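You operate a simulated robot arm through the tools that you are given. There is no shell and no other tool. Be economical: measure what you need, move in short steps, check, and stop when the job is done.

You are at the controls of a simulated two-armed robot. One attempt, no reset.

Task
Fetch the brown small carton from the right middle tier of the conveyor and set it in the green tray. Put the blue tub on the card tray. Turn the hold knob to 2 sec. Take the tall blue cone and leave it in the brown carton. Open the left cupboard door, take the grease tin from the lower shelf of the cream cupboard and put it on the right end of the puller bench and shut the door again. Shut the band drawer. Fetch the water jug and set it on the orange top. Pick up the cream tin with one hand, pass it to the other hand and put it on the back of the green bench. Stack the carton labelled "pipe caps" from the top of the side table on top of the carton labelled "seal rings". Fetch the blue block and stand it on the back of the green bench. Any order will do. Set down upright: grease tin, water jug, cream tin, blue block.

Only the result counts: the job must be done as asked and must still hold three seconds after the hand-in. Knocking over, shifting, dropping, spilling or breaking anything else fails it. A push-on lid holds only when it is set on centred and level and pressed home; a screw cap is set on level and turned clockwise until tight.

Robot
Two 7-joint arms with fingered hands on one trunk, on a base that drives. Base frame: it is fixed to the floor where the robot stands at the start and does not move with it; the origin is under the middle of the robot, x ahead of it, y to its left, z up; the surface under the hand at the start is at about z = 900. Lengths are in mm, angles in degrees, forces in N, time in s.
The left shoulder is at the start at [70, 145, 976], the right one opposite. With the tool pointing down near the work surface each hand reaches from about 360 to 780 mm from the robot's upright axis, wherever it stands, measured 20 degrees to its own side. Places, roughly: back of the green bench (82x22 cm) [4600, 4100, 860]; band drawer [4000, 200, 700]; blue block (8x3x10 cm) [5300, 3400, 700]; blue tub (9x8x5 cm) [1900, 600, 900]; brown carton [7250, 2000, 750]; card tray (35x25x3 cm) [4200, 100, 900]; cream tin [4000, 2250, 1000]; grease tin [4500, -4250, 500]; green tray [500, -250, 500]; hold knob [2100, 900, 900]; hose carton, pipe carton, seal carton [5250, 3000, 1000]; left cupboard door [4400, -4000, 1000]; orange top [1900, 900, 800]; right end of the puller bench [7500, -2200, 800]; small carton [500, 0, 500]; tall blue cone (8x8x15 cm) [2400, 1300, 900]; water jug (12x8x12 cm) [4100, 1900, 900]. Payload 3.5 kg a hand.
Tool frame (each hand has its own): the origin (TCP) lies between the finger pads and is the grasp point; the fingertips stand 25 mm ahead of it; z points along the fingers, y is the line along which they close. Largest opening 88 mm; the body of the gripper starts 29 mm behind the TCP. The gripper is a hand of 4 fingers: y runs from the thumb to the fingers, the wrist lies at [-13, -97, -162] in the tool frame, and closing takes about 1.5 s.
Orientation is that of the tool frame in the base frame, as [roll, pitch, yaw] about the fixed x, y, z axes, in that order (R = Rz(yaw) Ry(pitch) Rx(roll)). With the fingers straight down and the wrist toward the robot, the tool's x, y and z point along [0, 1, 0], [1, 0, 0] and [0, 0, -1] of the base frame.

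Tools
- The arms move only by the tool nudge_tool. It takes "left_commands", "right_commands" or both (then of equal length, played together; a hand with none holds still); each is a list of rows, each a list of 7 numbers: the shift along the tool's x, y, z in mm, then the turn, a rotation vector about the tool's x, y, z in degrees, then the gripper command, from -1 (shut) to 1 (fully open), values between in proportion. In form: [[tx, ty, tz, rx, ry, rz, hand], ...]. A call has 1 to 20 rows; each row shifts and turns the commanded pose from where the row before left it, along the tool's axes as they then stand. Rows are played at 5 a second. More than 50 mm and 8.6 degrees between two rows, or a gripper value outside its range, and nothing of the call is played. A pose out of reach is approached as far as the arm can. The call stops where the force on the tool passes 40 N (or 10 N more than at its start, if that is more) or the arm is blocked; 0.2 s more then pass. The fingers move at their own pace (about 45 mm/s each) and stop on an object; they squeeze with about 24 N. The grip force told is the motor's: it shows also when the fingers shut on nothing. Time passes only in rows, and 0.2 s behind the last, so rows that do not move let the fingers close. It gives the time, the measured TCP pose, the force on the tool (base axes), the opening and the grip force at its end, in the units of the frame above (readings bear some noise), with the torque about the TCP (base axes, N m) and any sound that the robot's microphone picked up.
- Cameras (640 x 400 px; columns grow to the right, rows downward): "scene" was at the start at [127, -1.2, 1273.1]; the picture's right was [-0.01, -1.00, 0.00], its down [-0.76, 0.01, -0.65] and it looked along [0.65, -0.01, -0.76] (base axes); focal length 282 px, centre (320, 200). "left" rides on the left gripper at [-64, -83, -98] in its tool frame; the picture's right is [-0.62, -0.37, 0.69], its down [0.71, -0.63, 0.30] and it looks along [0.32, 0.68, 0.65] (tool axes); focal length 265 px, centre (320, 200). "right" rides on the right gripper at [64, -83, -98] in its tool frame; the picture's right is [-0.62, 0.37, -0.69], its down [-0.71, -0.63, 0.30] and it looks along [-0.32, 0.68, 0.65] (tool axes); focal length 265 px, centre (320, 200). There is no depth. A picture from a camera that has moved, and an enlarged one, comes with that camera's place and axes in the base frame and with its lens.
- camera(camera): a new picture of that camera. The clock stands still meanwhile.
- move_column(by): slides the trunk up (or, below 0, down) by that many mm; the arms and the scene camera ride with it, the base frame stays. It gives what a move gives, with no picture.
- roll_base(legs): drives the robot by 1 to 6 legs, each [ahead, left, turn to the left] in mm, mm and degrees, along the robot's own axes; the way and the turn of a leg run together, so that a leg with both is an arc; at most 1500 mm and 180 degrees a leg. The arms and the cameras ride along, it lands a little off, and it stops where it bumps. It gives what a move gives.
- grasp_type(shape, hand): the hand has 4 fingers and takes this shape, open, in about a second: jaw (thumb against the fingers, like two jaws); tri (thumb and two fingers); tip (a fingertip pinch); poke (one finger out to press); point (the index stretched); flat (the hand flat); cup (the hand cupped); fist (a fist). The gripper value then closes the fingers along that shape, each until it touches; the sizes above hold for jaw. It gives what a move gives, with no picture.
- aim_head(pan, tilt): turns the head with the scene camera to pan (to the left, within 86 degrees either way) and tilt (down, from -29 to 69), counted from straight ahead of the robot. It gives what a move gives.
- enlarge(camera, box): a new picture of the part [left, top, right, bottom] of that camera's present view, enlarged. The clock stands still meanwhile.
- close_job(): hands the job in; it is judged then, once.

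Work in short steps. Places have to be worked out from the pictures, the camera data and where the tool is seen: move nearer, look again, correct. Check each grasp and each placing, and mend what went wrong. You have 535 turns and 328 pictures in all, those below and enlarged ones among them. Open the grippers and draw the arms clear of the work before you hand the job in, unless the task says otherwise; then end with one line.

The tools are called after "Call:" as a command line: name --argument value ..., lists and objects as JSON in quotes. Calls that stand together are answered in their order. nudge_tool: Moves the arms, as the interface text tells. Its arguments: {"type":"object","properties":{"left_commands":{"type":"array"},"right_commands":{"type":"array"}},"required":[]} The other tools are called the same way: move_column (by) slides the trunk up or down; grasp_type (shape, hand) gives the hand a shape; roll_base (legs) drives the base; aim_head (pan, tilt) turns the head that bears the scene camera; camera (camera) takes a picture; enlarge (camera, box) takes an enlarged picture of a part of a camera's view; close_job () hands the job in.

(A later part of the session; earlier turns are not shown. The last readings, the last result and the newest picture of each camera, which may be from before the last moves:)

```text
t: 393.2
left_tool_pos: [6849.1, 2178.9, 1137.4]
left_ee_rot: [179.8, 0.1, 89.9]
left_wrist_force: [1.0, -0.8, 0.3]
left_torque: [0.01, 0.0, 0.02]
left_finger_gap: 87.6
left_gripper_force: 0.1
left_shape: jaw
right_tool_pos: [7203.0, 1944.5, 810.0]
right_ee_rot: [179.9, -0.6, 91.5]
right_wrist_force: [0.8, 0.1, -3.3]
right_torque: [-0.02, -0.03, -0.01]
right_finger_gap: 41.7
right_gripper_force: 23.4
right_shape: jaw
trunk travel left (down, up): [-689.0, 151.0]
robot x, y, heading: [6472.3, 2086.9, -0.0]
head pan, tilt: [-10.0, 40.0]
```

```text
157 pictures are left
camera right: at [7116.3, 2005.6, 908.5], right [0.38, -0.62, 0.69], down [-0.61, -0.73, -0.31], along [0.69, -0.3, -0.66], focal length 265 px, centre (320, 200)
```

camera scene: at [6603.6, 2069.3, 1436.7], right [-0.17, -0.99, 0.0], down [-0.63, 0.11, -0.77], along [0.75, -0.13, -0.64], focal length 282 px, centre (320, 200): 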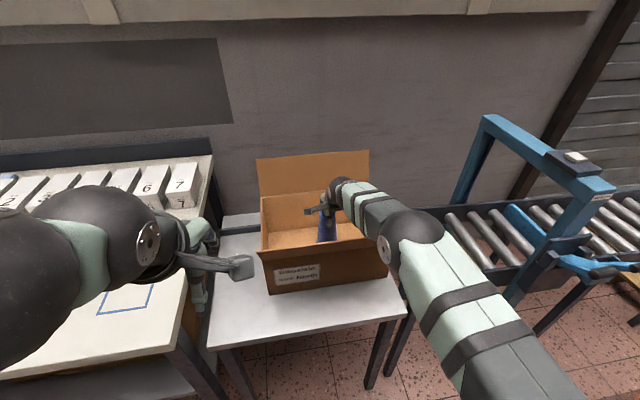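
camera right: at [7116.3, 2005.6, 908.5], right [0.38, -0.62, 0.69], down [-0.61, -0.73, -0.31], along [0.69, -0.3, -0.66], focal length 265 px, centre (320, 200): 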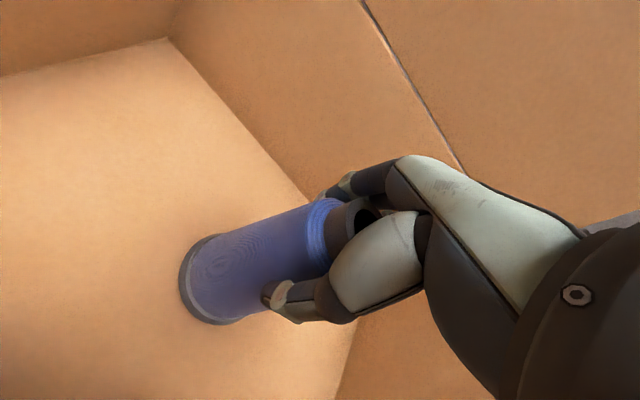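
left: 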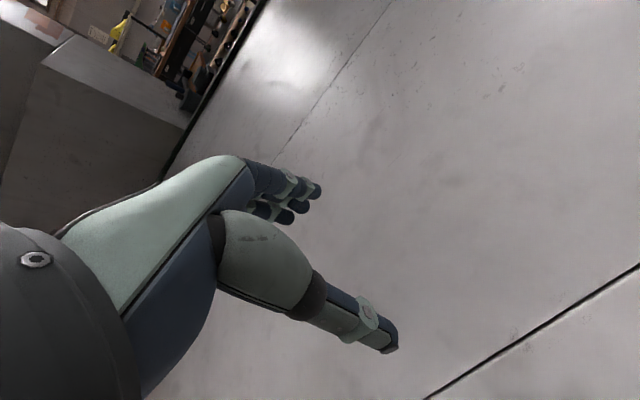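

Call:
nudge_tool --right_commands '[[0, 0, 4, 0, 0, 0, -1], [0, 0, 4, 0, 0, 0, -1], [0, 0, 4, 0, 0, 0, -1], [0, 0, 0, 0, 0, 0, -1]]'

Call:
enlarge --camera "scene" --box '[240, 140, 440, 300]'

```text
t: 394.2
left_tool_pos: [6847.0, 2178.9, 1139.3]
left_ee_rot: [179.5, 0.0, 89.8]
left_wrist_force: [-1.1, 0.4, -0.2]
left_torque: [-0.01, 0.02, 0.0]
left_finger_gap: 87.7
left_gripper_force: 0.1
left_shape: jaw
right_tool_pos: [7201.1, 1943.9, 806.1]
right_ee_rot: [179.4, -0.6, 91.3]
right_wrist_force: [0.1, -2.8, 7.9]
right_torque: [-0.08, -0.06, -0.01]
right_finger_gap: 41.8
right_gripper_force: 23.6
right_shape: jaw
trunk travel left (down, up): [-689.0, 151.0]
robot x, y, heading: [6471.8, 2086.2, 0.2]
head pan, tilt: [-10.0, 40.0]
```

```text
2.50 times, centred on (340, 220) of scene
camera zoom: at [6598.9, 2069.5, 1437.5], right [-0.17, -0.99, 0.0], down [-0.63, 0.11, -0.77], along [0.76, -0.13, -0.64], focal length 705 px, centre (270, 150)
```

zoom: 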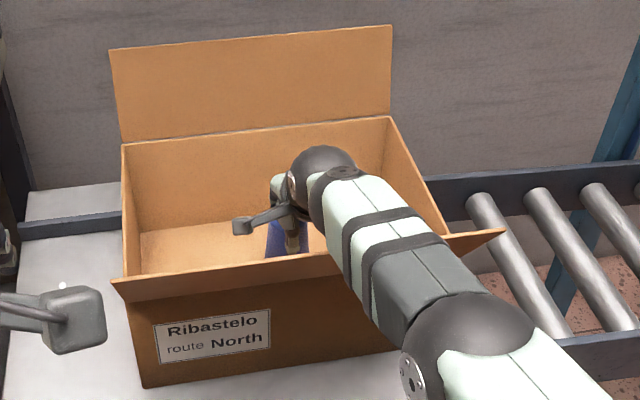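

Contact with the floor of the box. I release and rise straight up.

Call:
nudge_tool --right_commands '[[0, 0, -3, 0, 0, 0, -1], [0, 0, 0, 0, 0, 0, 0.2], [0, 0, 0, 0, 0, 0, 0.5], [0, 0, 0, 0, 0, 0, 0.5], [0, 0, 0, 0, 0, 0, 0.5], [0, 0, -20, 0, 0, 0, 0.5], [0, 0, -30, 0, 0, 0, 0.5], [0, 0, -35, 0, 0, 0, 0.5], [0, 0, -40, 0, 0, 0, 0.5], [0, 0, -40, 0, 0, 0, 0.5], [0, 0, -40, 0, 0, 0, 0.5], [0, 0, -40, 0, 0, 0, 0.5], [0, 0, -40, 0, 0, 0, 0.5]]'

Call:
enlarge --camera "scene" --box '[240, 140, 440, 300]'

```text
t: 397.1
left_tool_pos: [6848.8, 2178.2, 1138.7]
left_ee_rot: [179.7, 0.0, 89.9]
left_wrist_force: [0.3, 0.1, -0.7]
left_torque: [0.01, 0.05, 0.05]
left_finger_gap: 87.7
left_gripper_force: 0.0
left_shape: jaw
right_tool_pos: [7202.7, 1940.5, 1086.2]
right_ee_rot: [-180.0, -0.5, 91.5]
right_wrist_force: [0.1, 0.5, -0.3]
right_torque: [-0.02, -0.02, -0.01]
right_finger_gap: 66.1
right_gripper_force: 0.0
right_shape: jaw
trunk travel left (down, up): [-689.0, 151.0]
robot x, y, heading: [6467.5, 2081.2, 0.0]
head pan, tilt: [-10.0, 40.0]
```

```text
2.50 times, centred on (340, 220) of scene
camera zoom: at [6602.9, 2069.4, 1436.7], right [-0.17, -0.99, 0.0], down [-0.63, 0.11, -0.77], along [0.75, -0.13, -0.64], focal length 705 px, centre (270, 150)
```

zoom: 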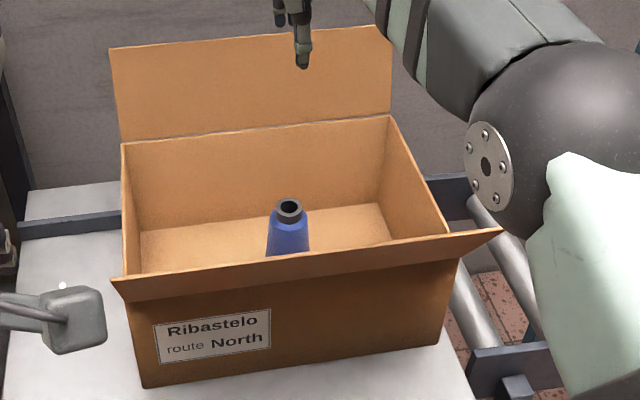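

The cone stands in the brown carton. Next the cartons and blue block near [5250, 3000–3400]. I back off, head north and look.

Call:
roll_base --legs '[[-400, 0, 0], [0, 0, 90], [400, 0, 0]]'

Call:
aim_head --pan 35 --tilt 18

Call:
camera --camera "scene"

```text
t: 405.5
left_tool_pos: [5962.4, 2859.3, 1137.7]
left_ee_rot: [179.7, 0.0, -179.2]
left_wrist_force: [0.2, -0.4, -0.1]
left_torque: [-0.02, 0.01, 0.01]
left_finger_gap: 87.8
left_gripper_force: 0.1
left_shape: jaw
right_tool_pos: [6194.4, 3216.8, 1084.8]
right_ee_rot: [179.9, -0.4, -177.8]
right_wrist_force: [0.2, -0.1, 0.2]
right_torque: [0.02, -0.03, 0.01]
right_finger_gap: 65.8
right_gripper_force: 0.0
right_shape: jaw
trunk travel left (down, up): [-689.0, 151.0]
robot x, y, heading: [6060.4, 2484.0, 91.3]
head pan, tilt: [-10.0, 40.0]
```

```text
t: 406.6
left_tool_pos: [5961.2, 2861.1, 1138.1]
left_ee_rot: [179.7, 0.0, -179.2]
left_wrist_force: [0.0, -1.0, 0.3]
left_torque: [0.02, 0.04, -0.02]
left_finger_gap: 87.7
left_gripper_force: 0.0
left_shape: jaw
right_tool_pos: [6194.4, 3216.6, 1086.5]
right_ee_rot: [-180.0, -0.5, -177.7]
right_wrist_force: [-0.2, -0.1, -0.5]
right_torque: [0.01, -0.01, 0.02]
right_finger_gap: 65.7
right_gripper_force: 0.1
right_shape: jaw
trunk travel left (down, up): [-689.0, 151.0]
robot x, y, heading: [6061.1, 2483.2, 91.0]
head pan, tilt: [35.0, 18.0]
```

```text
154 pictures are left
camera scene: at [6005.8, 2608.0, 1471.3], right [0.81, 0.59, 0.0], down [0.18, -0.25, -0.95], along [-0.56, 0.77, -0.31], focal length 282 px, centre (320, 200)
```

scene: 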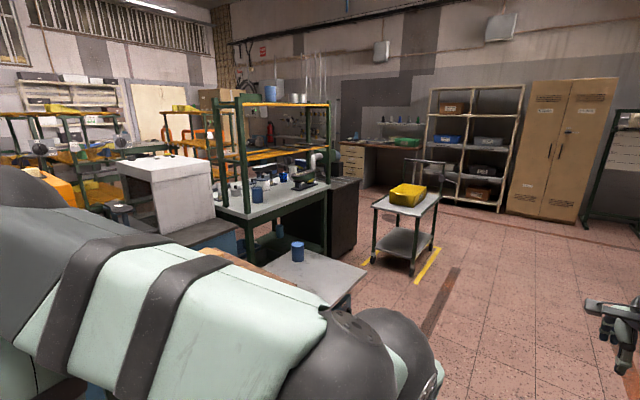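

The area is partly hidden by my arm. I go on to y≈3400 and turn left to face it from a distance.

Call:
roll_base --legs '[[750, -250, 0], [0, 0, 89]]'

Call:
aim_head --pan 0 --tilt 25

Call:
camera --camera "scene"

```text
t: 414.6
left_tool_pos: [5920.3, 3137.7, 1138.0]
left_ee_rot: [179.8, 0.0, -90.3]
left_wrist_force: [-0.5, 0.1, 0.0]
left_torque: [0.0, 0.0, -0.02]
left_finger_gap: 87.6
left_gripper_force: 0.1
left_shape: jaw
right_tool_pos: [5568.2, 3376.4, 1086.9]
right_ee_rot: [180.0, -0.6, -88.8]
right_wrist_force: [0.0, -0.1, 0.2]
right_torque: [0.0, 0.0, -0.01]
right_finger_gap: 65.9
right_gripper_force: 0.0
right_shape: jaw
trunk travel left (down, up): [-689.0, 151.0]
robot x, y, heading: [6297.8, 3230.9, 179.9]
head pan, tilt: [35.0, 18.0]
```

```text
t: 415.6
left_tool_pos: [5919.9, 3136.7, 1138.0]
left_ee_rot: [179.7, -0.1, -90.3]
left_wrist_force: [-0.3, -1.2, 0.0]
left_torque: [0.01, -0.01, 0.03]
left_finger_gap: 87.8
left_gripper_force: 0.0
left_shape: jaw
right_tool_pos: [5567.5, 3377.1, 1085.7]
right_ee_rot: [-180.0, -0.5, -89.0]
right_wrist_force: [-0.5, 0.4, 0.2]
right_torque: [0.0, -0.04, 0.03]
right_finger_gap: 65.7
right_gripper_force: 0.0
right_shape: jaw
trunk travel left (down, up): [-689.0, 151.0]
robot x, y, heading: [6302.0, 3231.5, 180.2]
head pan, tilt: [0.0, 25.0]
```

```text
153 pictures are left
camera scene: at [6157.4, 3230.8, 1460.0], right [0.0, 1.0, 0.0], down [0.42, 0.0, -0.91], along [-0.91, 0.0, -0.42], focal length 282 px, centre (320, 200)
```

scene: 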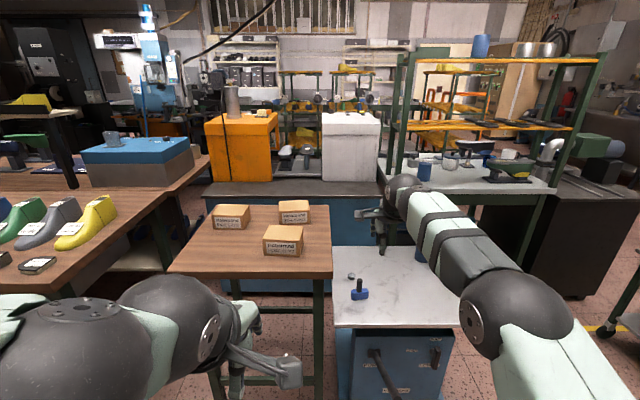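

Call:
enlarge --camera "scene" --box '[160, 180, 480, 380]'

Call:
enlarge --camera "scene" --box '[200, 190, 340, 270]'

```text
2.00 times, centred on (320, 280) of scene
camera zoom: at [6157.4, 3230.8, 1460.0], right [0.0, 1.0, 0.0], down [0.42, 0.0, -0.91], along [-0.91, 0.0, -0.42], focal length 564 px, centre (320, 40)
```

zoom: 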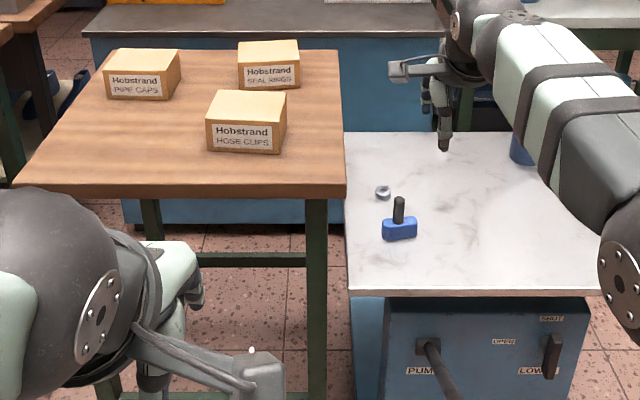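

```text
4.57 times, centred on (270, 230) of scene
camera zoom: at [6157.4, 3230.8, 1460.0], right [0.0, 1.0, 0.0], down [0.42, 0.0, -0.91], along [-0.91, 0.0, -0.42], focal length 1290 px, centre (549, 63)
```

zoom: 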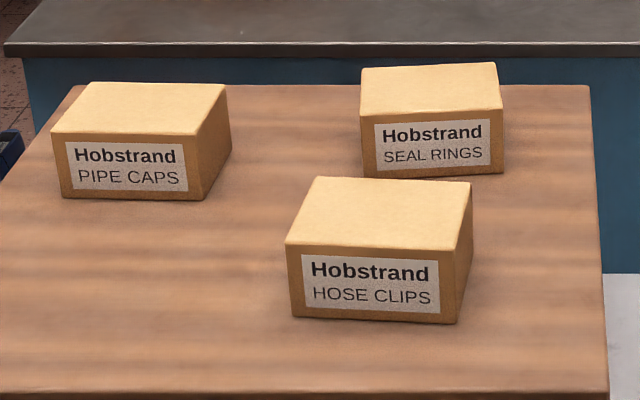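

Pipe caps is the left carton, seal rings the rear right one. I draw the right hand back, drive nearer and measure.

Call:
nudge_tool --right_commands '[[0, -40, -15, 0, 0, 0, 1], [0, -40, -15, 0, 0, 0, 1], [0, -40, -10, 0, 0, 0, 1], [0, -40, 0, 0, 0, 0, 1], [0, -40, 0, 0, 0, 0, 1]]'

Call:
roll_base --legs '[[400, 220, 0]]'

Call:
aim_head --pan 0 --tilt 38

Call:
camera --camera "scene"

```text
t: 416.8
left_tool_pos: [5922.5, 3137.3, 1138.0]
left_ee_rot: [179.6, 0.0, -90.3]
left_wrist_force: [0.0, 0.0, 0.5]
left_torque: [0.0, 0.03, 0.01]
left_finger_gap: 87.6
left_gripper_force: 0.0
left_shape: jaw
right_tool_pos: [5769.9, 3379.3, 1127.8]
right_ee_rot: [180.0, -0.6, -88.9]
right_wrist_force: [0.3, -0.5, 0.1]
right_torque: [-0.01, 0.01, 0.0]
right_finger_gap: 87.8
right_gripper_force: 0.0
right_shape: jaw
trunk travel left (down, up): [-689.0, 151.0]
robot x, y, heading: [6301.8, 3231.2, 179.8]
head pan, tilt: [0.0, 25.0]
```

```text
t: 419.6
left_tool_pos: [5520.5, 2919.3, 1137.8]
left_ee_rot: [179.7, 0.0, -90.4]
left_wrist_force: [-0.4, 0.7, 0.3]
left_torque: [0.03, 0.0, 0.04]
left_finger_gap: 87.8
left_gripper_force: 0.1
left_shape: jaw
right_tool_pos: [5368.0, 3161.5, 1125.9]
right_ee_rot: [-179.9, -0.5, -89.1]
right_wrist_force: [-0.2, -0.7, 0.6]
right_torque: [0.02, 0.0, 0.01]
right_finger_gap: 87.7
right_gripper_force: 0.0
right_shape: jaw
trunk travel left (down, up): [-689.0, 151.0]
robot x, y, heading: [5897.7, 3009.9, 179.8]
head pan, tilt: [0.0, 25.0]
```

```text
t: 420.3
left_tool_pos: [5519.6, 2919.9, 1137.8]
left_ee_rot: [179.7, -0.1, -90.4]
left_wrist_force: [-0.2, 0.3, -0.2]
left_torque: [-0.03, 0.02, -0.01]
left_finger_gap: 87.8
left_gripper_force: 0.0
left_shape: jaw
right_tool_pos: [5367.3, 3160.3, 1125.7]
right_ee_rot: [-180.0, -0.5, -89.0]
right_wrist_force: [-0.8, 0.0, 0.2]
right_torque: [0.05, 0.06, -0.01]
right_finger_gap: 87.6
right_gripper_force: 0.2
right_shape: jaw
trunk travel left (down, up): [-689.0, 151.0]
robot x, y, heading: [5899.2, 3012.5, 180.0]
head pan, tilt: [0.0, 38.0]
```

```text
150 pictures are left
camera scene: at [5761.6, 3012.3, 1439.7], right [0.0, 1.0, 0.0], down [0.62, 0.0, -0.79], along [-0.79, 0.0, -0.62], focal length 282 px, centre (320, 200)
```

scene: 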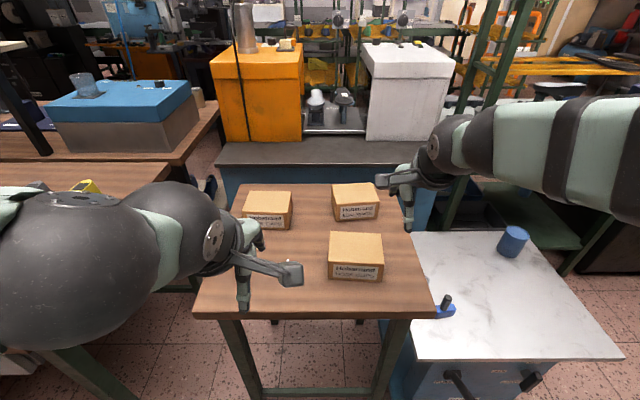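

Call:
enlarge --camera "scene" --box '[225, 170, 405, 290]'

```text
3.33 times, centred on (315, 230) of scene
camera zoom: at [5761.6, 3012.3, 1439.7], right [0.0, 1.0, 0.0], down [0.62, 0.0, -0.79], along [-0.79, 0.0, -0.62], focal length 940 px, centre (337, 100)
```

zoom: 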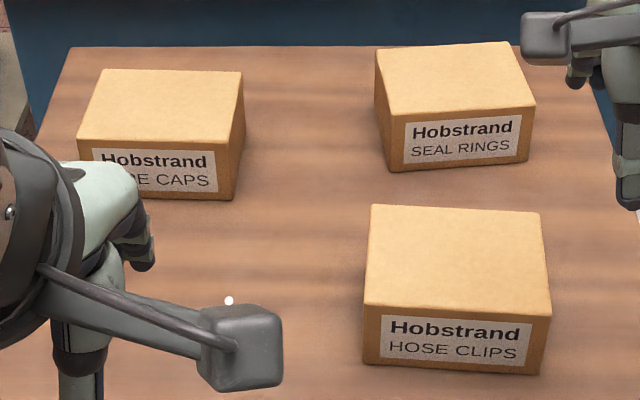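

Triangulating: table z≈848; the cartons are about 130 × 100 × 70, too wide for one hand. I will lift "pipe caps" (x 5047–5150, y 2790–2924) between the fingertips of both hands. First I back off, lower the trunk and turn both hands inward.

Call:
roll_base --legs '[[-400, 0, 0]]'

Call:
move_column --by -200

Call:
nudge_tool --right_commands '[[0, 0, 0, 0, 7.86, 0, -1], [0, 0, 0, 0, 7.86, 0, -1], [0, 0, 0, 0, 7.86, 0, -1], [0, 0, 0, 0, 7.86, 0, -1], [0, 0, 0, 0, 7.86, 0, -1], [0, 0, 0, 0, 7.86, 0, -1], [0, 0, 0, 0, 7.86, 0, -1], [9.4, 19.4, -2.65, 0, 0, 0, -1], [9.4, 19.4, -2.65, 0, 0, 0, -1], [9.4, 19.4, -2.65, 0, 0, 0, -1], [9.4, 19.4, -2.65, 0, 0, 0, -1], [9.4, 19.4, -2.65, 0, 0, 0, -1], [9.4, 19.4, -2.65, 0, 0, 0, -1], [9.4, 19.4, -2.65, 0, 0, 0, -1], [9.4, 19.4, -2.65, 0, 0, 0, -1]]' --left_commands '[[0, 0, 0, 0, -7.86, 0, -1], [0, 0, 0, 0, -7.86, 0, -1], [0, 0, 0, 0, -7.86, 0, -1], [0, 0, 0, 0, -7.86, 0, -1], [0, 0, 0, 0, -7.86, 0, -1], [0, 0, 0, 0, -7.86, 0, -1], [0, 0, 0, 0, -7.86, 0, -1], [-4.2, 38.5, -7.5, 0, 0, 0, -1], [-4.2, 38.5, -7.5, 0, 0, 0, -1], [-4.2, 38.5, -7.5, 0, 0, 0, -1], [-4.2, 38.5, -7.5, 0, 0, 0, -1], [-4.2, 38.5, -7.5, 0, 0, 0, -1], [-4.2, 38.5, -7.5, 0, 0, 0, -1], [-4.2, 38.5, -7.5, 0, 0, 0, -1], [-4.2, 38.5, -7.5, 0, 0, 0, -1]]'

Call:
camera --camera "scene"

```text
t: 422.8
left_tool_pos: [5913.1, 2918.4, 1138.3]
left_ee_rot: [179.7, 0.0, -90.4]
left_wrist_force: [-0.9, -1.0, -0.1]
left_torque: [0.02, 0.0, 0.05]
left_finger_gap: 87.6
left_gripper_force: 0.0
left_shape: jaw
right_tool_pos: [5761.6, 3160.3, 1125.9]
right_ee_rot: [-179.9, -0.5, -88.9]
right_wrist_force: [-0.2, -0.3, 0.5]
right_torque: [-0.01, -0.02, -0.02]
right_finger_gap: 87.6
right_gripper_force: 0.1
right_shape: jaw
trunk travel left (down, up): [-689.0, 151.0]
robot x, y, heading: [6293.5, 3009.2, 180.0]
head pan, tilt: [0.0, 38.0]
```

```text
t: 425.0
left_tool_pos: [5915.6, 2918.7, 937.3]
left_ee_rot: [179.7, 0.0, -90.3]
left_wrist_force: [0.2, 0.2, 0.2]
left_torque: [0.0, 0.04, 0.0]
left_finger_gap: 87.6
left_gripper_force: 0.1
left_shape: jaw
right_tool_pos: [5764.1, 3159.1, 926.3]
right_ee_rot: [-179.9, -0.5, -89.0]
right_wrist_force: [-0.5, -0.1, -0.9]
right_torque: [0.01, -0.01, -0.01]
right_finger_gap: 87.8
right_gripper_force: 0.1
right_shape: jaw
trunk travel left (down, up): [-489.0, 351.0]
robot x, y, heading: [6293.4, 3010.0, 179.8]
head pan, tilt: [0.0, 38.0]
```

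```text
t: 428.2
left_tool_pos: [5599.7, 2891.2, 1000.9]
left_ee_rot: [-179.9, 55.0, -90.1]
left_wrist_force: [-0.1, -0.2, 0.1]
left_torque: [-0.02, -0.01, -0.04]
left_finger_gap: 0.3
left_gripper_force: 24.1
left_shape: jaw
left hand out of reach, approached as far as the arm can: row 7
right_tool_pos: [5605.1, 3133.5, 997.5]
right_ee_rot: [-179.6, -55.6, -89.4]
right_wrist_force: [0.3, 0.1, 0.3]
right_torque: [0.0, -0.04, -0.01]
right_finger_gap: 0.0
right_gripper_force: 23.9
right_shape: jaw
trunk travel left (down, up): [-489.0, 351.0]
robot x, y, heading: [6291.5, 3012.3, 179.3]
head pan, tilt: [0.0, 38.0]
```

```text
148 pictures are left
camera scene: at [6154.6, 3011.5, 1239.3], right [0.0, 1.0, 0.0], down [0.62, 0.0, -0.79], along [-0.79, 0.0, -0.62], focal length 282 px, centre (320, 200)
```

scene: 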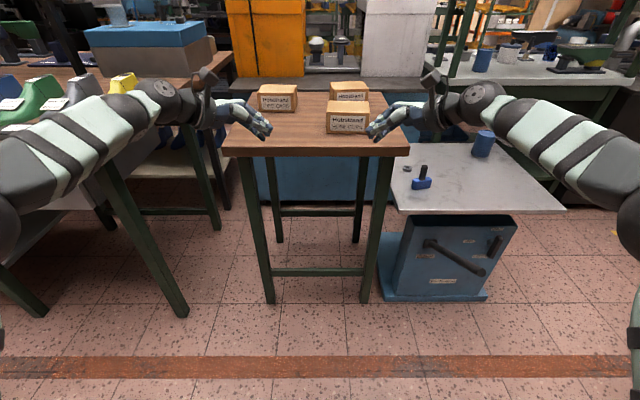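

Both hands point inward symmetrically. I square the heading, shift left to the carton's centre line and advance most of the way, hands high above the boxes.

Call:
roll_base --legs '[[0, 155, 0.7], [400, 0, 0]]'

Call:
camera --camera "scene"

Call:
camera --camera "left"

Call:
camera --camera "right"

```text
t: 431.7
left_tool_pos: [5206.4, 2723.2, 1003.5]
left_ee_rot: [179.5, 55.1, -90.1]
left_wrist_force: [0.0, 0.5, -1.1]
left_torque: [-0.01, -0.01, -0.05]
left_finger_gap: 0.0
left_gripper_force: 24.4
left_shape: jaw
right_tool_pos: [5208.4, 2965.6, 1000.2]
right_ee_rot: [179.9, -55.5, -88.1]
right_wrist_force: [0.2, -0.3, 0.5]
right_torque: [0.03, -0.01, 0.0]
right_finger_gap: 0.0
right_gripper_force: 23.9
right_shape: jaw
trunk travel left (down, up): [-489.0, 351.0]
robot x, y, heading: [5894.3, 2852.5, -179.6]
head pan, tilt: [0.0, 38.0]
```

```text
147 pictures are left
camera scene: at [5759.1, 2851.2, 1239.6], right [-0.01, 1.0, 0.0], down [0.62, 0.01, -0.79], along [-0.79, -0.01, -0.62], focal length 282 px, centre (320, 200)
```

scene: 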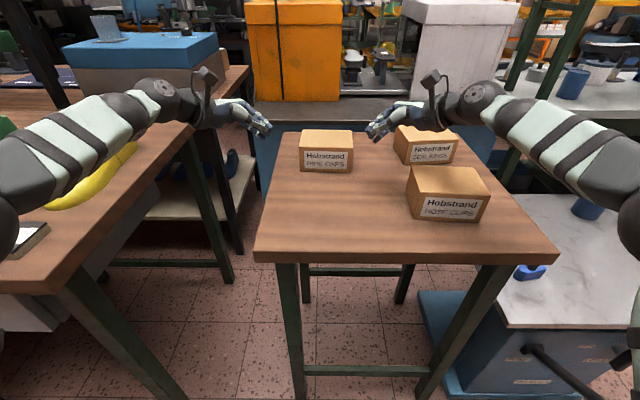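

```text
146 pictures are left
camera left: at [5290.3, 2678.9, 1111.4], right [0.36, 0.93, 0.11], down [0.63, -0.16, -0.76], along [-0.69, 0.35, -0.64], focal length 265 px, centre (320, 200)
```

left: 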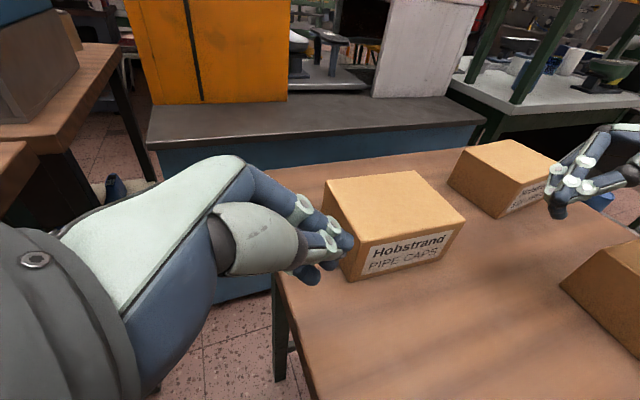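

```text
145 pictures are left
camera right: at [5289.5, 3012.5, 1108.5], right [-0.4, 0.91, -0.12], down [0.63, 0.17, -0.76], along [-0.67, -0.38, -0.64], focal length 265 px, centre (320, 200)
```

right: 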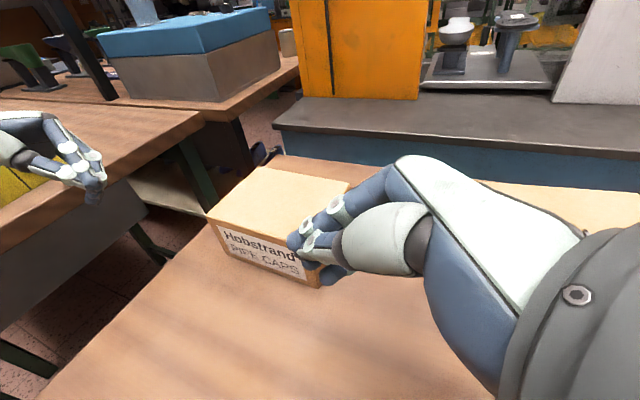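

Carton centre measured [5101, 2860]. I drive 106 forward and 15 right, then check both hands.

Call:
roll_base --legs '[[106, -15, -0.4]]'

Call:
nudge_tool --right_commands '[[-24, 0, 17, 0, 0, 0, -1], [-24, 0, 17, 0, 0, 0, -1], [-24, 0, 17, 0, 0, 0, -1], [0, 0, 0, 0, 0, 0, -1]]' --left_commands '[[24, 0, 17, 0, 0, 0, -1], [24, 0, 17, 0, 0, 0, -1], [24, 0, 17, 0, 0, 0, -1], [0, 0, 0, 0, 0, 0, -1]]'

Call:
camera --camera "scene"

Call:
camera --camera "left"

Call:
camera --camera "right"

```text
t: 432.8
left_tool_pos: [5100.5, 2742.5, 1003.2]
left_ee_rot: [179.4, 55.0, -90.7]
left_wrist_force: [0.3, 0.0, 0.8]
left_torque: [-0.03, -0.02, 0.0]
left_finger_gap: 0.0
left_gripper_force: 24.2
left_shape: jaw
right_tool_pos: [5105.6, 2984.8, 999.7]
right_ee_rot: [-179.9, -55.4, -88.7]
right_wrist_force: [-0.5, -0.1, 0.0]
right_torque: [-0.01, -0.04, -0.04]
right_finger_gap: 0.0
right_gripper_force: 24.3
right_shape: jaw
trunk travel left (down, up): [-489.0, 351.0]
robot x, y, heading: [5795.0, 2867.9, -179.7]
head pan, tilt: [0.0, 38.0]
```

```text
t: 433.8
left_tool_pos: [5101.3, 2743.3, 914.1]
left_ee_rot: [179.2, 55.1, -90.8]
left_wrist_force: [-0.3, 0.1, 0.1]
left_torque: [-0.03, 0.01, -0.03]
left_finger_gap: 0.3
left_gripper_force: 24.0
left_shape: jaw
right_tool_pos: [5107.0, 2982.6, 914.2]
right_ee_rot: [179.5, -55.7, -88.2]
right_wrist_force: [0.5, -1.9, 4.4]
right_torque: [0.35, -0.09, -0.08]
right_finger_gap: 0.0
right_gripper_force: 23.8
right_shape: jaw
trunk travel left (down, up): [-489.0, 351.0]
robot x, y, heading: [5793.8, 2870.7, -179.8]
head pan, tilt: [0.0, 38.0]
```

```text
144 pictures are left
camera scene: at [5655.9, 2866.2, 1239.8], right [0.0, 1.0, 0.0], down [0.62, 0.0, -0.79], along [-0.79, 0.0, -0.62], focal length 282 px, centre (320, 200)
```

scene: 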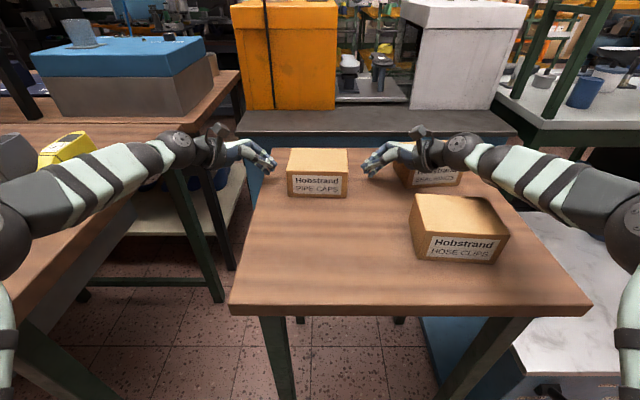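

```text
143 pictures are left
camera left: at [5184.8, 2698.1, 1023.5], right [0.37, 0.92, 0.11], down [0.62, -0.16, -0.76], along [-0.69, 0.35, -0.64], focal length 265 px, centre (320, 200)
```

left: 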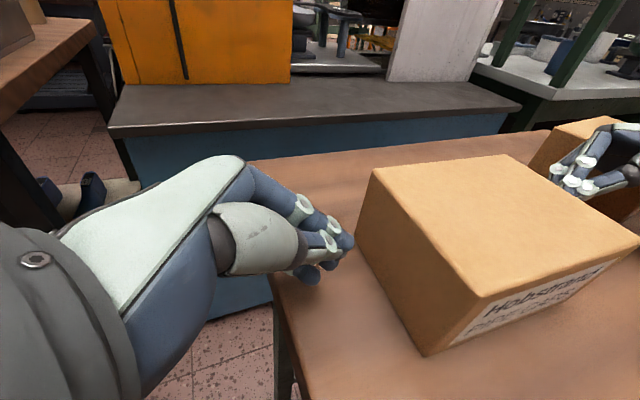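

```text
142 pictures are left
camera right: at [5187.7, 3029.7, 1021.6], right [-0.39, 0.91, -0.12], down [0.62, 0.17, -0.76], along [-0.68, -0.37, -0.64], focal length 265 px, centre (320, 200)
```

right: 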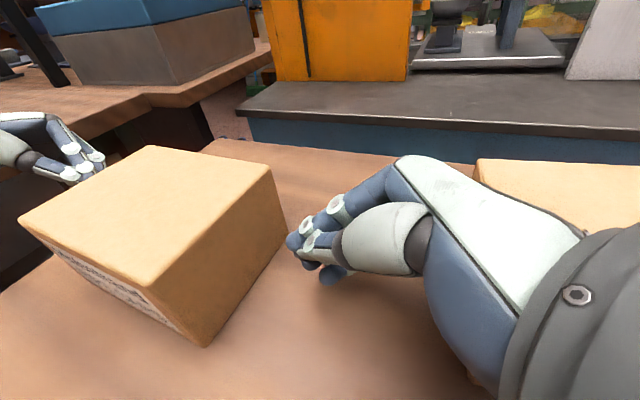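

The right palm brushes the seal-rings top; I raise it slightly and bring both hands in close to the faces.

Call:
nudge_tool --right_commands '[[5, 0, -3.5, 0, 0, 0, -1], [7, 2, 10, 0, 0, 0, -1], [7, 2, 10, 0, 0, 0, -1], [0, 0, 0, 0, 0, 0, -1]]' --left_commands '[[0, 0, 0, 0, 0, 0, -1], [-7, 0, 10, 0, 0, 0, -1], [-7, 0, 10, 0, 0, 0, -1], [0, 0, 0, 0, 0, 0, -1]]'

Call:
camera --camera "scene"

Call:
camera --camera "right"

```text
t: 434.8
left_tool_pos: [5100.9, 2766.7, 915.7]
left_ee_rot: [179.5, 55.1, -90.5]
left_wrist_force: [-0.8, 0.2, 0.0]
left_torque: [0.01, 0.01, -0.03]
left_finger_gap: 0.2
left_gripper_force: 24.0
left_shape: jaw
right_tool_pos: [5102.1, 2958.0, 918.5]
right_ee_rot: [179.9, -55.4, -88.5]
right_wrist_force: [0.5, -0.5, 0.7]
right_torque: [0.01, -0.01, -0.01]
right_finger_gap: 0.1
right_gripper_force: 24.4
right_shape: jaw
trunk travel left (down, up): [-489.0, 351.0]
robot x, y, heading: [5788.7, 2866.2, -180.0]
head pan, tilt: [0.0, 38.0]
```

```text
141 pictures are left
camera scene: at [5655.3, 2866.5, 1239.7], right [0.0, 1.0, 0.0], down [0.62, 0.0, -0.79], along [-0.79, 0.0, -0.62], focal length 282 px, centre (320, 200)
```

scene: 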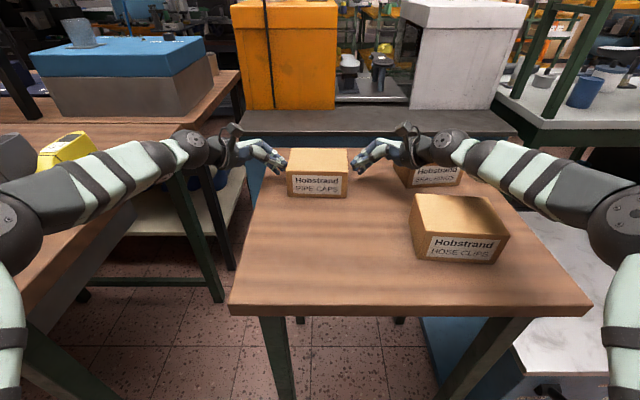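

```text
140 pictures are left
camera right: at [5183.4, 3005.5, 1027.0], right [-0.39, 0.91, -0.12], down [0.63, 0.17, -0.76], along [-0.68, -0.37, -0.64], focal length 265 px, centre (320, 200)
```

right: 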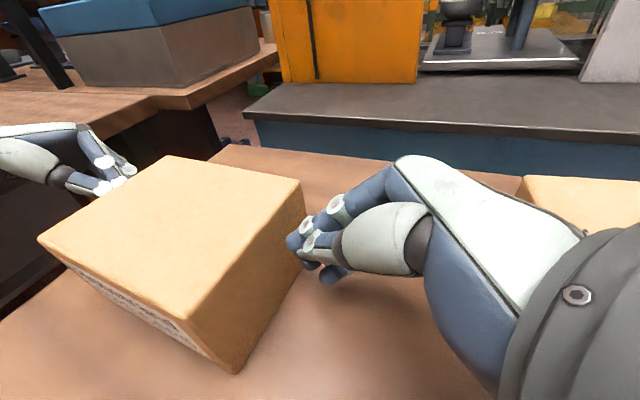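

Call:
nudge_tool --right_commands '[[2.8, 0, 12.7, 0, 0, 0, -1], [2.3, 0, 3.3, 0, 0, 0, -1], [2.3, 0, 3.3, 0, 0, 0, -1], [0, 0, 0, 0, 0, 0, -1]]' --left_commands '[[-0.5, 0, 9.4, 0, 0, 0, -1], [-2.3, 0, 3.3, 0, 0, 0, -1], [-2.3, 0, 3.3, 0, 0, 0, -1], [0, 0, 0, 0, 0, 0, -1]]'

Call:
camera --camera "right"

Call:
camera --camera "left"

```text
t: 435.6
left_tool_pos: [5097.4, 2772.4, 912.1]
left_ee_rot: [179.0, 54.9, -89.7]
left_wrist_force: [1.0, -4.6, 1.0]
left_torque: [0.0, 0.01, 0.02]
left_finger_gap: 0.0
left_gripper_force: 24.2
left_shape: jaw
right_tool_pos: [5098.9, 2951.9, 913.8]
right_ee_rot: [179.7, -55.4, -89.8]
right_wrist_force: [0.5, 4.7, 0.8]
right_torque: [0.0, -0.02, 0.01]
right_finger_gap: 0.2
right_gripper_force: 24.2
right_shape: jaw
trunk travel left (down, up): [-489.0, 351.0]
robot x, y, heading: [5789.1, 2869.0, -180.0]
head pan, tilt: [0.0, 38.0]
stopped in row 3 (right hand): the force on the tool passed its limit at 44 N (the readings are from after the stop); the commanded pose is now the measured one
```

```text
139 pictures are left
camera right: at [5181.0, 2996.5, 1022.7], right [-0.37, 0.92, -0.12], down [0.63, 0.15, -0.76], along [-0.69, -0.35, -0.64], focal length 265 px, centre (320, 200)
```

right: 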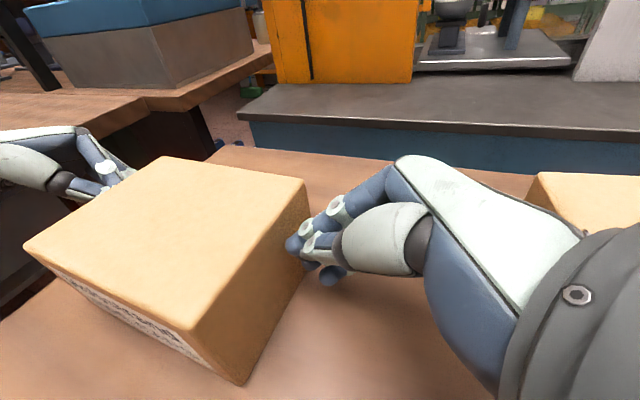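

```text
138 pictures are left
camera left: at [5181.8, 2728.8, 1019.3], right [0.35, 0.93, 0.1], down [0.63, -0.15, -0.77], along [-0.7, 0.33, -0.63], focal length 265 px, centre (320, 200)
```

left: 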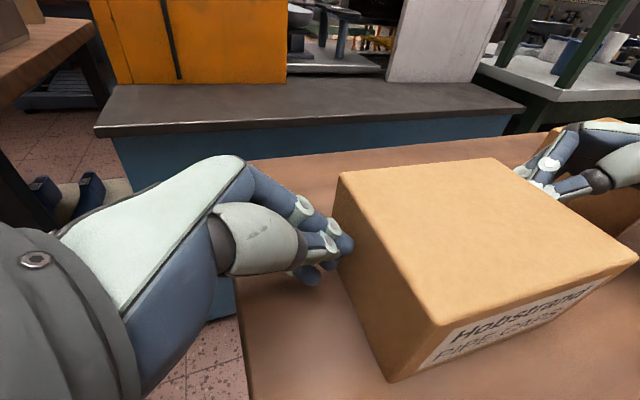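

Both hands touch with about 5 N. I squeeze a little more in tiny steps.

Call:
nudge_tool --right_commands '[[0.9, 0, 1.2, 0, 0, 0, -1], [0.9, 0, 1.2, 0, 0, 0, -1], [0, 0, 0, 0, 0, 0, -1]]' --left_commands '[[-0.9, 0, 1.2, 0, 0, 0, -1], [-0.9, 0, 1.2, 0, 0, 0, -1], [0, 0, 0, 0, 0, 0, -1]]'

```text
t: 436.4
left_tool_pos: [5095.3, 2772.0, 911.3]
left_ee_rot: [178.9, 54.9, -89.3]
left_wrist_force: [-0.8, -25.5, 2.2]
left_torque: [-0.14, 0.0, 0.01]
left_finger_gap: 0.0
left_gripper_force: 24.2
left_shape: jaw
right_tool_pos: [5097.3, 2950.6, 913.6]
right_ee_rot: [179.5, -55.4, -90.1]
right_wrist_force: [-1.5, 27.5, 3.0]
right_torque: [0.09, -0.03, -0.01]
right_finger_gap: 0.0
right_gripper_force: 24.3
right_shape: jaw
trunk travel left (down, up): [-489.0, 351.0]
robot x, y, heading: [5792.7, 2864.1, -179.7]
head pan, tilt: [0.0, 38.0]
```

26 N squeeze on each side. I lift both hands together 25 mm.

Call:
nudge_tool --right_commands '[[5.1, 0, -3.6, 0, 0, 0, -1], [5.1, 0, -3.6, 0, 0, 0, -1], [5.1, 0, -3.6, 0, 0, 0, -1], [5.1, 0, -3.6, 0, 0, 0, -1], [0, 0, 0, 0, 0, 0, -1]]' --left_commands '[[-5.1, 0, -3.6, 0, 0, 0, -1], [-5.1, 0, -3.6, 0, 0, 0, -1], [-5.1, 0, -3.6, 0, 0, 0, -1], [-5.1, 0, -3.6, 0, 0, 0, -1], [0, 0, 0, 0, 0, 0, -1]]'

Call:
camera --camera "scene"

```text
t: 437.6
left_tool_pos: [5094.8, 2772.0, 935.4]
left_ee_rot: [179.5, 54.7, -88.9]
left_wrist_force: [-0.6, -27.2, -1.7]
left_torque: [-0.2, 0.01, 0.03]
left_finger_gap: 0.0
left_gripper_force: 23.7
left_shape: jaw
right_tool_pos: [5097.5, 2950.7, 938.0]
right_ee_rot: [180.0, -55.4, -90.3]
right_wrist_force: [1.2, 26.7, -1.0]
right_torque: [0.17, -0.04, 0.07]
right_finger_gap: 0.2
right_gripper_force: 24.3
right_shape: jaw
trunk travel left (down, up): [-489.0, 351.0]
robot x, y, heading: [5790.8, 2865.8, -180.1]
head pan, tilt: [0.0, 38.0]
```

```text
137 pictures are left
camera scene: at [5654.3, 2866.6, 1239.5], right [0.0, 1.0, 0.0], down [0.62, 0.0, -0.79], along [-0.79, 0.0, -0.62], focal length 282 px, centre (320, 200)
```

scene: 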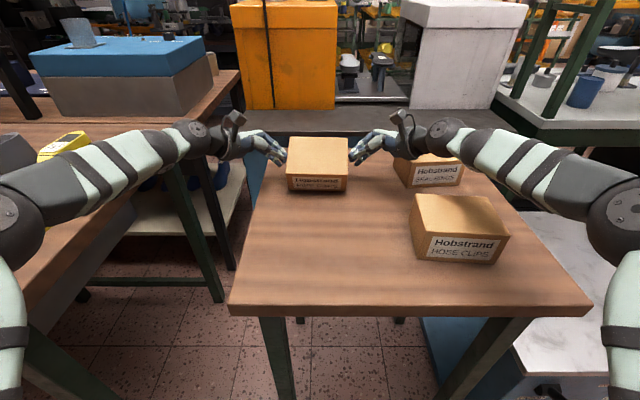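

Call:
enlarge --camera "scene" --box '[240, 110, 480, 260]'

```text
2.67 times, centred on (360, 185) of scene
camera zoom: at [5654.3, 2866.6, 1239.5], right [0.0, 1.0, 0.0], down [0.62, 0.0, -0.79], along [-0.79, 0.0, -0.62], focal length 752 px, centre (213, 240)
```

zoom: 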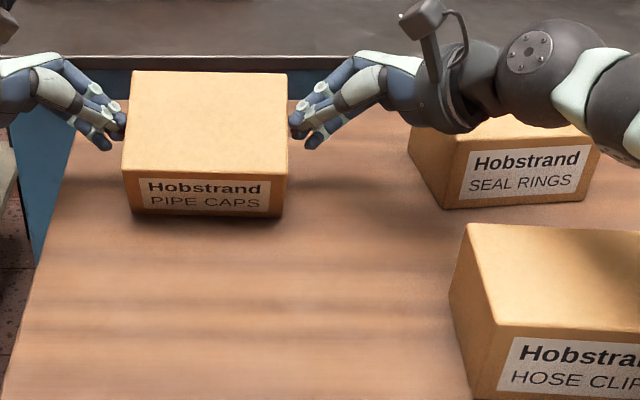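

It lifts but tips front-down: the contacts are too far back. I set it down, shift both hands 17 mm toward me, and squeeze again.

Call:
nudge_tool --right_commands '[[-5.1, 0, 3.6, 0, 0, 0, -1], [-5.1, 0, 3.6, 0, 0, 0, -1], [-5.1, 0, 3.6, 0, 0, 0, -1], [-5.1, 0, 3.6, 0, 0, 0, -1], [-3, 0, -4.3, 0, 0, 0, -1], [0, -17, 0, 0, 0, 0, -1], [2, 0, -1.4, 0, 0, 0, -1], [0, 0, 0, 0, 0, 0, -1]]' --left_commands '[[5.1, 0, 3.6, 0, 0, 0, -1], [5.1, 0, 3.6, 0, 0, 0, -1], [5.1, 0, 3.6, 0, 0, 0, -1], [5.1, 0, 3.6, 0, 0, 0, -1], [3, 0, -4.3, 0, 0, 0, -1], [0, -17, 0, 0, 0, 0, -1], [-2, 0, -1.4, 0, 0, 0, -1], [0, 0, 0, 0, 0, 0, -1]]'

Call:
enlarge --camera "scene" --box '[240, 110, 480, 260]'

```text
t: 439.4
left_tool_pos: [5113.9, 2772.3, 913.5]
left_ee_rot: [179.2, 54.9, -89.8]
left_wrist_force: [-0.6, -3.5, -1.4]
left_torque: [-0.08, 0.01, 0.02]
left_finger_gap: 0.1
left_gripper_force: 24.3
left_shape: jaw
right_tool_pos: [5115.5, 2950.1, 916.1]
right_ee_rot: [179.8, -55.3, -89.6]
right_wrist_force: [0.1, 2.2, -1.2]
right_torque: [0.07, 0.04, -0.02]
right_finger_gap: 0.0
right_gripper_force: 23.8
right_shape: jaw
trunk travel left (down, up): [-489.0, 351.0]
robot x, y, heading: [5790.3, 2865.2, -180.0]
head pan, tilt: [0.0, 38.0]
```

```text
2.67 times, centred on (360, 185) of scene
camera zoom: at [5655.3, 2866.5, 1239.7], right [0.0, 1.0, 0.0], down [0.62, 0.0, -0.79], along [-0.79, 0.0, -0.62], focal length 752 px, centre (213, 240)
```

zoom: 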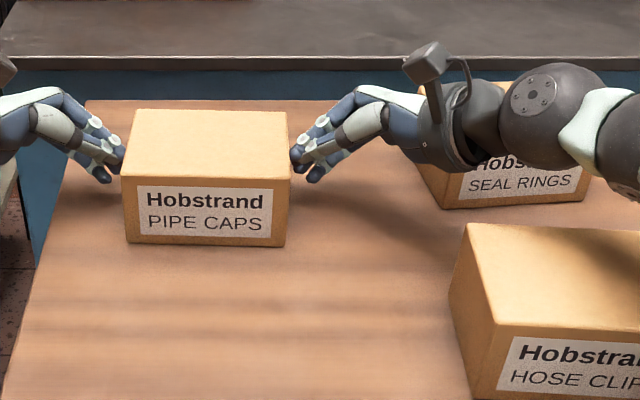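

Box flat again. I squeeze and lift 12 mm to test the balance.

Call:
nudge_tool --right_commands '[[0.9, 0, 1.2, 0, 0, 0, -1], [0.9, 0, 1.2, 0, 0, 0, -1], [0.5, 0, 0.7, 0, 0, 0, -1], [5.1, 0, -3.6, 0, 0, 0, -1], [5.1, 0, -3.6, 0, 0, 0, -1], [0, 0, 0, 0, 0, 0, -1]]' --left_commands '[[-0.9, 0, 1.2, 0, 0, 0, -1], [-0.9, 0, 1.2, 0, 0, 0, -1], [-0.5, 0, 0.7, 0, 0, 0, -1], [-5.1, 0, -3.6, 0, 0, 0, -1], [-5.1, 0, -3.6, 0, 0, 0, -1], [0, 0, 0, 0, 0, 0, -1]]'

Call:
enlarge --camera "scene" --box '[240, 110, 480, 260]'

```text
t: 440.8
left_tool_pos: [5112.4, 2772.0, 926.0]
left_ee_rot: [179.2, 54.8, -89.3]
left_wrist_force: [-1.2, -20.7, -1.8]
left_torque: [-0.17, 0.01, 0.03]
left_finger_gap: 0.1
left_gripper_force: 23.5
left_shape: jaw
right_tool_pos: [5114.0, 2950.6, 929.9]
right_ee_rot: [179.8, -55.3, -90.0]
right_wrist_force: [0.7, 20.7, -0.2]
right_torque: [0.15, 0.0, 0.07]
right_finger_gap: 0.0
right_gripper_force: 24.2
right_shape: jaw
trunk travel left (down, up): [-489.0, 351.0]
robot x, y, heading: [5791.8, 2867.2, -180.1]
head pan, tilt: [0.0, 38.0]
```

```text
2.67 times, centred on (360, 185) of scene
camera zoom: at [5654.5, 2866.6, 1239.6], right [0.0, 1.0, 0.0], down [0.62, 0.0, -0.79], along [-0.79, 0.0, -0.62], focal length 752 px, centre (213, 240)
```

zoom: 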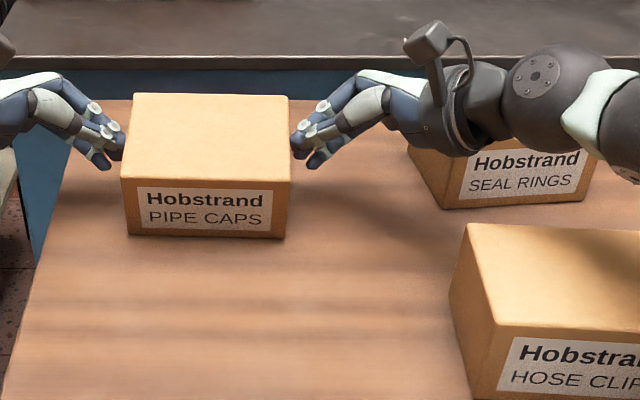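

Still front-heavy. I set it down and move the contacts a further 18 mm toward me.

Call:
nudge_tool --right_commands '[[-5.1, 0, 3.6, 0, 0, 0, -1], [-5.1, 0, 3.6, 0, 0, 0, -1], [-3, 0, -4.3, 0, 0, 0, -1], [0, -18, 0, 0, 0, 0, -1], [2.6, 0, 3.2, 0, 0, 0, -1], [0.6, 0, 0.8, 0, 0, 0, -1], [0.6, 0, 0.8, 0, 0, 0, -1], [5.1, 0, -3.6, 0, 0, 0, -1], [5.1, 0, -3.6, 0, 0, 0, -1], [0, 0, 0, 0, 0, 0, -1]]' --left_commands '[[5.1, 0, 3.6, 0, 0, 0, -1], [5.1, 0, 3.6, 0, 0, 0, -1], [3, 0, -4.3, 0, 0, 0, -1], [0, -18, 0, 0, 0, 0, -1], [-2.6, 0, 3.2, 0, 0, 0, -1], [-0.6, 0, 0.8, 0, 0, 0, -1], [-0.6, 0, 0.8, 0, 0, 0, -1], [-5.1, 0, -3.6, 0, 0, 0, -1], [-5.1, 0, -3.6, 0, 0, 0, -1], [0, 0, 0, 0, 0, 0, -1]]'

Call:
enlarge --camera "scene" --box '[240, 110, 480, 260]'

```text
t: 442.9
left_tool_pos: [5130.4, 2773.4, 925.6]
left_ee_rot: [179.3, 54.6, -89.1]
left_wrist_force: [-0.6, -23.6, -1.8]
left_torque: [-0.21, 0.01, 0.03]
left_finger_gap: 0.1
left_gripper_force: 24.3
left_shape: jaw
right_tool_pos: [5131.2, 2949.6, 927.8]
right_ee_rot: [179.8, -55.3, -90.1]
right_wrist_force: [0.4, 24.1, -0.5]
right_torque: [0.17, 0.04, 0.13]
right_finger_gap: 0.0
right_gripper_force: 24.1
right_shape: jaw
trunk travel left (down, up): [-489.0, 351.0]
robot x, y, heading: [5790.2, 2866.5, -179.8]
head pan, tilt: [0.0, 38.0]
```

```text
2.67 times, centred on (360, 185) of scene
camera zoom: at [5654.2, 2866.6, 1239.5], right [0.0, 1.0, 0.0], down [0.62, 0.0, -0.79], along [-0.79, 0.0, -0.62], focal length 752 px, centre (213, 240)
```

zoom: 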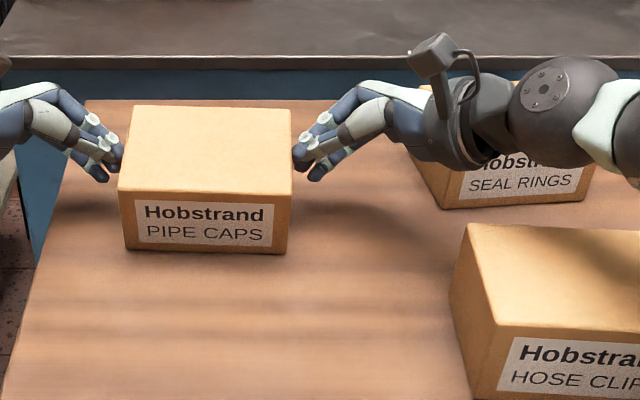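

It pivots freely around the contact line, which is harmless for stacking (it self-levels on touchdown). I lift on, checking that the squeeze holds.

Call:
nudge_tool --right_commands '[[8.2, 0, -5.7, 0, 0, 0, -1], [8.2, 0, -5.7, 0, 0, 0, -1], [8.2, 0, -5.7, 0, 0, 0, -1], [8.2, 0, -5.7, 0, 0, 0, -1], [8.2, 0, -5.7, 0, 0, 0, -1], [0, 0, 0, 0, 0, 0, -1]]' --left_commands '[[-8.2, 0, -5.7, 0, 0, 0, -1], [-8.2, 0, -5.7, 0, 0, 0, -1], [-8.2, 0, -5.7, 0, 0, 0, -1], [-8.2, 0, -5.7, 0, 0, 0, -1], [-8.2, 0, -5.7, 0, 0, 0, -1], [0, 0, 0, 0, 0, 0, -1]]'

Call:
enlarge --camera "scene" --box '[240, 90, 480, 260]'

```text
t: 444.4
left_tool_pos: [5132.1, 2775.4, 976.4]
left_ee_rot: [179.2, 54.8, -89.4]
left_wrist_force: [-1.5, -19.0, -2.7]
left_torque: [-0.18, 0.05, 0.01]
left_finger_gap: 0.0
left_gripper_force: 23.7
left_shape: jaw
right_tool_pos: [5133.3, 2950.0, 979.1]
right_ee_rot: [179.4, -55.3, -89.6]
right_wrist_force: [1.0, 19.4, -1.0]
right_torque: [0.18, 0.01, 0.12]
right_finger_gap: 0.0
right_gripper_force: 24.2
right_shape: jaw
trunk travel left (down, up): [-489.0, 351.0]
robot x, y, heading: [5794.7, 2864.9, -180.0]
head pan, tilt: [0.0, 38.0]
```

```text
2.35 times, centred on (360, 175) of scene
camera zoom: at [5654.3, 2866.6, 1239.6], right [0.0, 1.0, 0.0], down [0.62, 0.0, -0.79], along [-0.79, 0.0, -0.62], focal length 664 px, centre (226, 259)
```

zoom: 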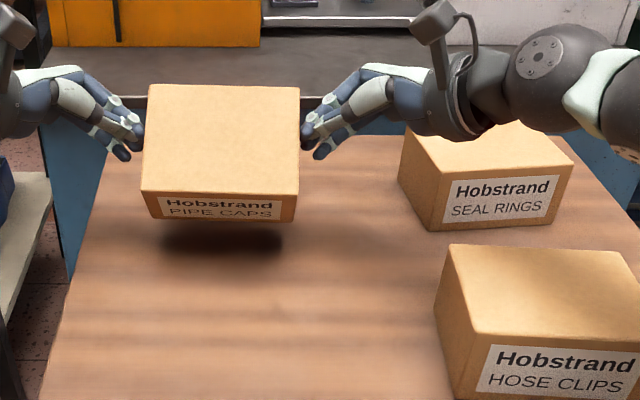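

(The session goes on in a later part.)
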